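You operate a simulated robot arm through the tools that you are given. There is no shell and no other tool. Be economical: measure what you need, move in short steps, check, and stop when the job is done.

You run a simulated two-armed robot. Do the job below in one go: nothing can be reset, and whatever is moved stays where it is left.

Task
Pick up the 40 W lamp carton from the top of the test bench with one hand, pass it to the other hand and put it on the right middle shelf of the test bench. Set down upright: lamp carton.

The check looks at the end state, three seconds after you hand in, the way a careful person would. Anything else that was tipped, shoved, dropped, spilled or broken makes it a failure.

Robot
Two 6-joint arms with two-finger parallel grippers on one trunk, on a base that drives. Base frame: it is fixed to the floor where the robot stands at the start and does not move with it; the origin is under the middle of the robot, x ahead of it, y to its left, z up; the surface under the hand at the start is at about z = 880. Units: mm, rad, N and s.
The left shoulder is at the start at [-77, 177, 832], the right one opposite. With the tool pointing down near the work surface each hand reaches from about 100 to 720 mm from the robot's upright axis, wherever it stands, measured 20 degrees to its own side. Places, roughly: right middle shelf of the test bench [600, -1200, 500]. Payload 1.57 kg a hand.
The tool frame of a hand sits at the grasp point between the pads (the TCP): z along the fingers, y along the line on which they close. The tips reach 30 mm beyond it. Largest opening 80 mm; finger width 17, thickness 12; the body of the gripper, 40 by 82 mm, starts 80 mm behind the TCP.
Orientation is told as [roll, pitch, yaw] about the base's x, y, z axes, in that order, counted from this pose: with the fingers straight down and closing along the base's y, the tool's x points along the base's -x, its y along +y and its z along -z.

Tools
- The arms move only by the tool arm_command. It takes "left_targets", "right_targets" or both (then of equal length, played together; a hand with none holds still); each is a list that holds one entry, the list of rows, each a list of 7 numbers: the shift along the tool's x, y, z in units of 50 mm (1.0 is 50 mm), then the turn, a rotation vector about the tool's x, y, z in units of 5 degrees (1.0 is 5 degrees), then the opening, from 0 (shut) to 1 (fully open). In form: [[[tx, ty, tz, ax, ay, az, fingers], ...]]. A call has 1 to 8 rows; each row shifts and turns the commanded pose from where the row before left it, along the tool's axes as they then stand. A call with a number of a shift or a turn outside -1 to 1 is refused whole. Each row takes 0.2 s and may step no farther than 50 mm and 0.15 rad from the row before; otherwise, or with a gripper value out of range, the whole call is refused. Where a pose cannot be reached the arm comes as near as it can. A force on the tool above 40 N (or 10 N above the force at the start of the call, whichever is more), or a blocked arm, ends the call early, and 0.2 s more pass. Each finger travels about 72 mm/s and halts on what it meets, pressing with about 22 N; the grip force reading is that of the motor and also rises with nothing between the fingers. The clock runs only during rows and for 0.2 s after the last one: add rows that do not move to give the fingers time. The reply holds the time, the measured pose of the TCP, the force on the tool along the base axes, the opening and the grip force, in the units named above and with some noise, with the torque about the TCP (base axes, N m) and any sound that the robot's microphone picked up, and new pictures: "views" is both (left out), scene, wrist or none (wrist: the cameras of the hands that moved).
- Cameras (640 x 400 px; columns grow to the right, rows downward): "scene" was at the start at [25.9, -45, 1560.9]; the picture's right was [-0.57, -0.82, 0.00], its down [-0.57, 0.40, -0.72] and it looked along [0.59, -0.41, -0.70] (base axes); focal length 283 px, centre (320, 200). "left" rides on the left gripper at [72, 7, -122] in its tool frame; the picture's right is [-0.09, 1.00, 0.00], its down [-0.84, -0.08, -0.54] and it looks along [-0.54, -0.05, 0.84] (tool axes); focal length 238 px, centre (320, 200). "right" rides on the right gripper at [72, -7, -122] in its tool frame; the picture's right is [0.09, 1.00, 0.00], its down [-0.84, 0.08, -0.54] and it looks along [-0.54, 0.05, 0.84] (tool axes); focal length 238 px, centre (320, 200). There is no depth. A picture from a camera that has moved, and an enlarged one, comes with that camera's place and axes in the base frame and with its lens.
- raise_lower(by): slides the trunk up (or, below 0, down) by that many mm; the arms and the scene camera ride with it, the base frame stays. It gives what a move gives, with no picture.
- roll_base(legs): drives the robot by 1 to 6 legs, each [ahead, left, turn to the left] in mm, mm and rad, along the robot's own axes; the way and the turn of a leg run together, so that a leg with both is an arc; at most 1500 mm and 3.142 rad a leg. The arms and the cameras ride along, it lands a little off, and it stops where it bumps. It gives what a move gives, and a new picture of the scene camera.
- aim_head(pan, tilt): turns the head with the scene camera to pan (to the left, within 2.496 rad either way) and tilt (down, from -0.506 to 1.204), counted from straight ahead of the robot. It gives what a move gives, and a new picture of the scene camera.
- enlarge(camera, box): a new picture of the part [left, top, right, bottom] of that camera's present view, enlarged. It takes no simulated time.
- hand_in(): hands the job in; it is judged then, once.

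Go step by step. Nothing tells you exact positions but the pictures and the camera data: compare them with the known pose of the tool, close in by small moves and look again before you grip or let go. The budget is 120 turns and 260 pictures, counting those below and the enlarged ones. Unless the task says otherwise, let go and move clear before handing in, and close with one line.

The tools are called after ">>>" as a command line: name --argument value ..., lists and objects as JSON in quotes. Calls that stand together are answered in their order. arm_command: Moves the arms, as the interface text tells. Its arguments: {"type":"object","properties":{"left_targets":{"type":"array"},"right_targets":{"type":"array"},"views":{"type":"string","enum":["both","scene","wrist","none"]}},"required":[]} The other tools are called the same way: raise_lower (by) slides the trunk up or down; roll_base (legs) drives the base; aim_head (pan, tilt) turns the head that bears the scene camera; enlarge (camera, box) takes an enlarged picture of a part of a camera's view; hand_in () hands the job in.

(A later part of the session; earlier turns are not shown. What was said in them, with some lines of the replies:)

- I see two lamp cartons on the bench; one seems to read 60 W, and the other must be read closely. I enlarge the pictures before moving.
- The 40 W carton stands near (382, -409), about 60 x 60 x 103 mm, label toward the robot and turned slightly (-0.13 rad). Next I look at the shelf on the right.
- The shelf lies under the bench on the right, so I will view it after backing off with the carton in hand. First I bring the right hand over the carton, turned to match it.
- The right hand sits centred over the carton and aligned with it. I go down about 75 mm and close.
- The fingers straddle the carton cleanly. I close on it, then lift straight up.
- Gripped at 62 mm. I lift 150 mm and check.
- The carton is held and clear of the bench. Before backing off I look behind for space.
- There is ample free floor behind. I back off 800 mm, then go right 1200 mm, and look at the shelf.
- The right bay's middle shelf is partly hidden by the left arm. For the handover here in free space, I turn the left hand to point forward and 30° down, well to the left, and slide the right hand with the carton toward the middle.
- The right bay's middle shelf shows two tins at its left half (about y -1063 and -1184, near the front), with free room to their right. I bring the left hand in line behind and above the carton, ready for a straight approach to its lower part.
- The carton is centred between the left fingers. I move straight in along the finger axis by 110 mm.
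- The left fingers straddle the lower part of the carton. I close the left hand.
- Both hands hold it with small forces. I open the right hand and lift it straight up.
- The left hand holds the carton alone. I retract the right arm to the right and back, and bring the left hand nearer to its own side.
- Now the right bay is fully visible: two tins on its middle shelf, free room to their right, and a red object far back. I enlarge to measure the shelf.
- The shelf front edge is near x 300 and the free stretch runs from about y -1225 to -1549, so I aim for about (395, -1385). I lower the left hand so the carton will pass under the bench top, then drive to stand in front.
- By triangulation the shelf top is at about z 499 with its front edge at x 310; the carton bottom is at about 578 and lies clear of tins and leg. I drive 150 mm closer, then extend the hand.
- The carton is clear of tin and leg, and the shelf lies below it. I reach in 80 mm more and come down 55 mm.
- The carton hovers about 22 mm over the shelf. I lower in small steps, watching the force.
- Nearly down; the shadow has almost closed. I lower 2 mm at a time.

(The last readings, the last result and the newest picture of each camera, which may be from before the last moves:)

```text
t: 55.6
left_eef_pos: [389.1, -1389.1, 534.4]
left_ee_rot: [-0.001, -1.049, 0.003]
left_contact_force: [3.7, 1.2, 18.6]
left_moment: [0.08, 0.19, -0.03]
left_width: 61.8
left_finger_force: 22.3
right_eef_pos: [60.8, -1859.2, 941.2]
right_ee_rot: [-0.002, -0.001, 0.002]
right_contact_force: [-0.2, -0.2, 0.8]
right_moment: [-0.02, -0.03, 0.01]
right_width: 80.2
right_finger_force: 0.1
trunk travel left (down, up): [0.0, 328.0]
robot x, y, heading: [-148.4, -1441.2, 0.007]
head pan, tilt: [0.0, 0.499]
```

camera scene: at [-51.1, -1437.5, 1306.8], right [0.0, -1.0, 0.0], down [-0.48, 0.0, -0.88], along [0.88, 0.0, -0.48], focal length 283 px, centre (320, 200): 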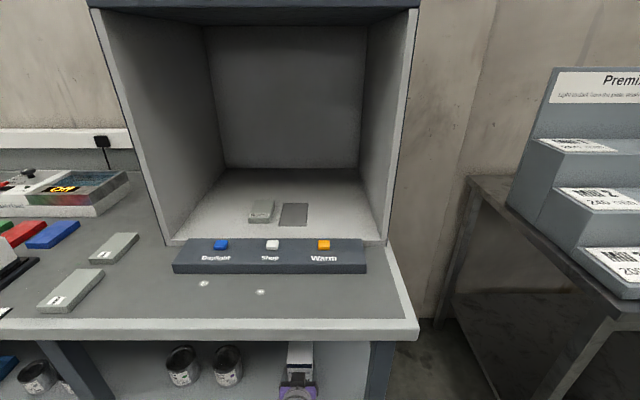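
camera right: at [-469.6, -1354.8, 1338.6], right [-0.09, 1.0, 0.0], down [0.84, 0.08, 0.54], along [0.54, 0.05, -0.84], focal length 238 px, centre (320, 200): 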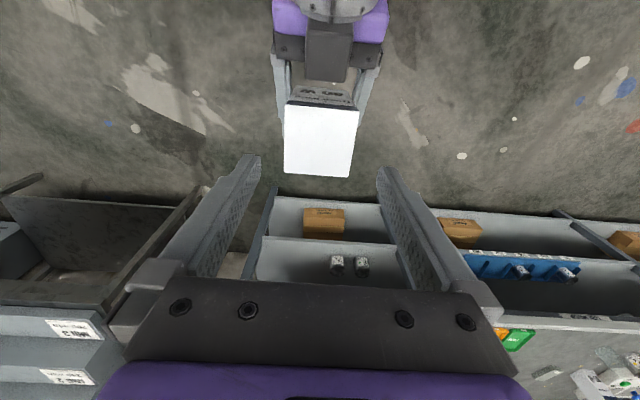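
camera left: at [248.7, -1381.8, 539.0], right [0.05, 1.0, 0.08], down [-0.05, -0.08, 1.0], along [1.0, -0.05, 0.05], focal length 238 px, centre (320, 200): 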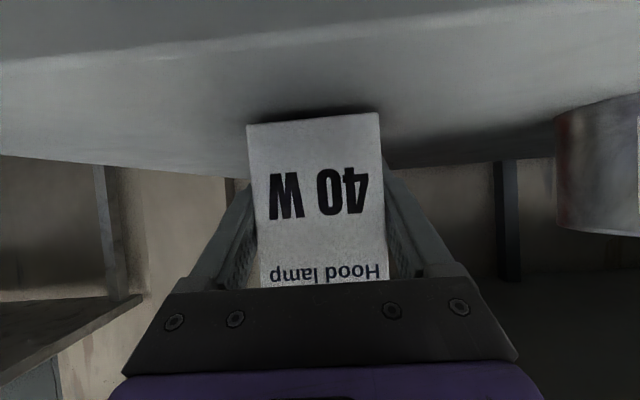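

Contact is felt at 18 N. I ease up about 1.5 mm and check the force.

>>> arm_command --left_targets '[[[-0.024, 0, -0.014, 0, 0, 0, 0.4], [0, 0, 0, 0, 0, 0, 0.4]]]' --views "wrist"

```text
t: 56.2
left_eef_pos: [390.2, -1389.5, 533.1]
left_ee_rot: [0.0, -1.047, 0.002]
left_contact_force: [-0.3, 0.2, -0.4]
left_moment: [0.01, 0.0, -0.02]
left_width: 61.6
left_finger_force: 22.3
right_eef_pos: [60.9, -1858.2, 940.9]
right_ee_rot: [-0.001, -0.001, 0.001]
right_contact_force: [-0.2, -0.6, 0.8]
right_moment: [0.0, -0.02, 0.0]
right_width: 79.7
right_finger_force: 0.0
trunk travel left (down, up): [0.0, 328.0]
robot x, y, heading: [-148.9, -1443.0, 0.004]
head pan, tilt: [0.0, 0.499]
camera left: at [248.6, -1381.6, 534.3], right [0.04, 1.0, 0.08], down [-0.05, -0.08, 1.0], along [1.0, -0.05, 0.05], focal length 238 px, centre (320, 200)
```

left: 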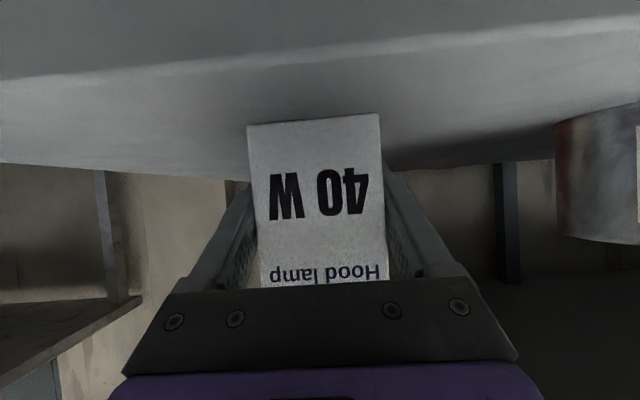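

The carton rests at the shelf with no load. I open fully, wait, and withdraw along the finger axis.

>>> arm_command --left_targets '[[[0, 0, 0, 0, 0, 0, 0.85], [0, 0, 0, 0, 0, 0, 1], [0, 0, 0, 0, 0, 0, 1], [0, 0, -0.3, 0, 0, 0, 1], [0, 0, -0.5, 0, 0, 0, 1], [0, 0, -0.6, 0, 0, 0, 1], [0, 0, -0.6, 0, 0, 0, 1], [0, 0, 0, 0, 0, 0, 1]]]' --views "both"

```text
t: 58.0
left_eef_pos: [304.4, -1388.5, 584.4]
left_ee_rot: [-0.002, -1.046, 0.001]
left_contact_force: [0.1, 0.3, 0.1]
left_moment: [-0.01, 0.04, 0.06]
left_width: 80.1
left_finger_force: 0.0
right_eef_pos: [60.4, -1857.7, 941.8]
right_ee_rot: [0.0, 0.001, 0.001]
right_contact_force: [-0.2, 0.1, 0.4]
right_moment: [0.0, 0.0, -0.04]
right_width: 80.1
right_finger_force: 0.0
trunk travel left (down, up): [0.0, 328.0]
robot x, y, heading: [-154.3, -1440.8, -0.001]
head pan, tilt: [0.0, 0.499]
camera scene: at [-51.0, -1437.5, 1306.8], right [0.0, -1.0, 0.0], down [-0.48, 0.0, -0.88], along [0.88, 0.0, -0.48], focal length 283 px, centre (320, 200)
camera left: at [162.0, -1382.3, 584.5], right [0.05, 1.0, 0.08], down [-0.05, -0.08, 1.0], along [1.0, -0.05, 0.05], focal length 238 px, centre (320, 200)
```

scene: 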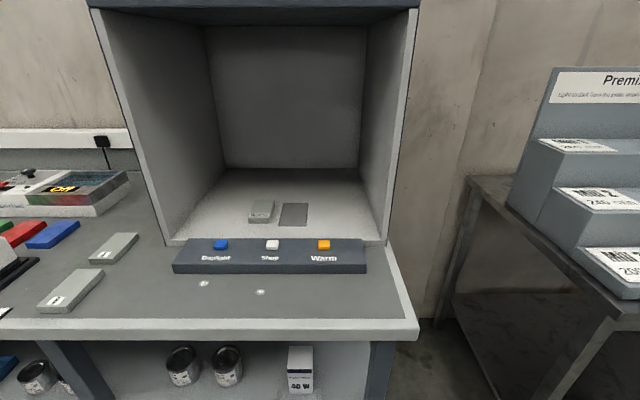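
left: 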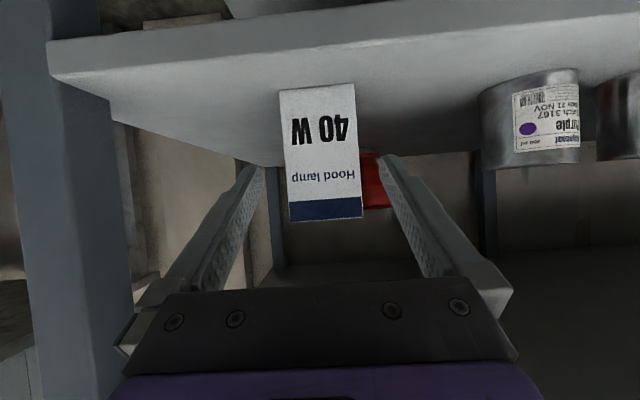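

The carton stands upright on the shelf beside the tins, which are undisturbed. I back the base off and take a last look.

>>> roll_base --legs '[[-500, 0, 0]]'

>>> enlarge --camera "scene" --box '[140, 190, 420, 365]'

```text
t: 61.0
left_eef_pos: [-193.6, -1389.8, 585.3]
left_ee_rot: [-0.003, -1.047, 0.004]
left_contact_force: [-0.4, 0.3, 0.1]
left_moment: [0.01, -0.01, 0.01]
left_width: 80.0
left_finger_force: 0.1
right_eef_pos: [-438.3, -1859.2, 941.8]
right_ee_rot: [0.002, -0.001, 0.003]
right_contact_force: [-0.9, -0.7, 0.7]
right_moment: [-0.01, -0.01, -0.01]
right_width: 80.1
right_finger_force: 0.0
trunk travel left (down, up): [0.0, 328.0]
robot x, y, heading: [-649.7, -1442.9, -0.001]
head pan, tilt: [0.0, 0.499]
camera scene: at [-549.8, -1438.2, 1306.8], right [0.0, -1.0, 0.0], down [-0.48, 0.0, -0.88], along [0.88, 0.0, -0.48], focal length 283 px, centre (320, 200)
```

scene: 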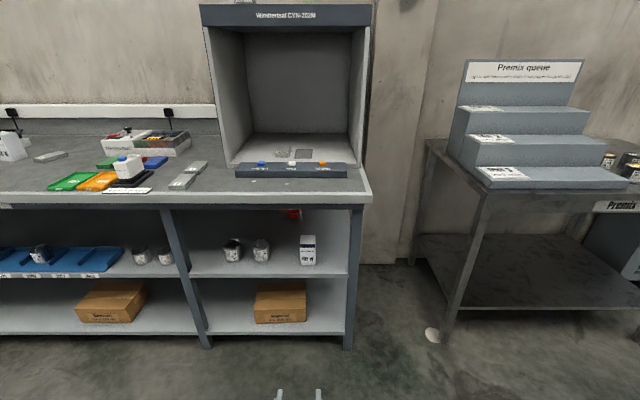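

```text
2.29 times, centred on (280, 278) of scene
camera zoom: at [-549.8, -1438.2, 1306.8], right [0.0, -1.0, 0.0], down [-0.48, 0.0, -0.88], along [0.88, 0.0, -0.48], focal length 647 px, centre (411, 23)
```

zoom: 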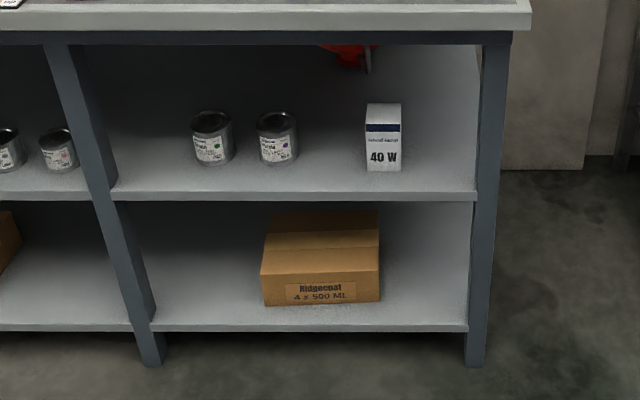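

The 40 W carton stands upright on the right middle shelf, both hands are clear and nothing else was disturbed, so I hand in.

>>> hand_in

```text
The job is handed in.
```

The 40 W lamp carton was picked up with the right hand, passed to the left, and set upright on the right middle shelf of the test bench. Nothing else was seen to be disturbed, and the job is handed in.
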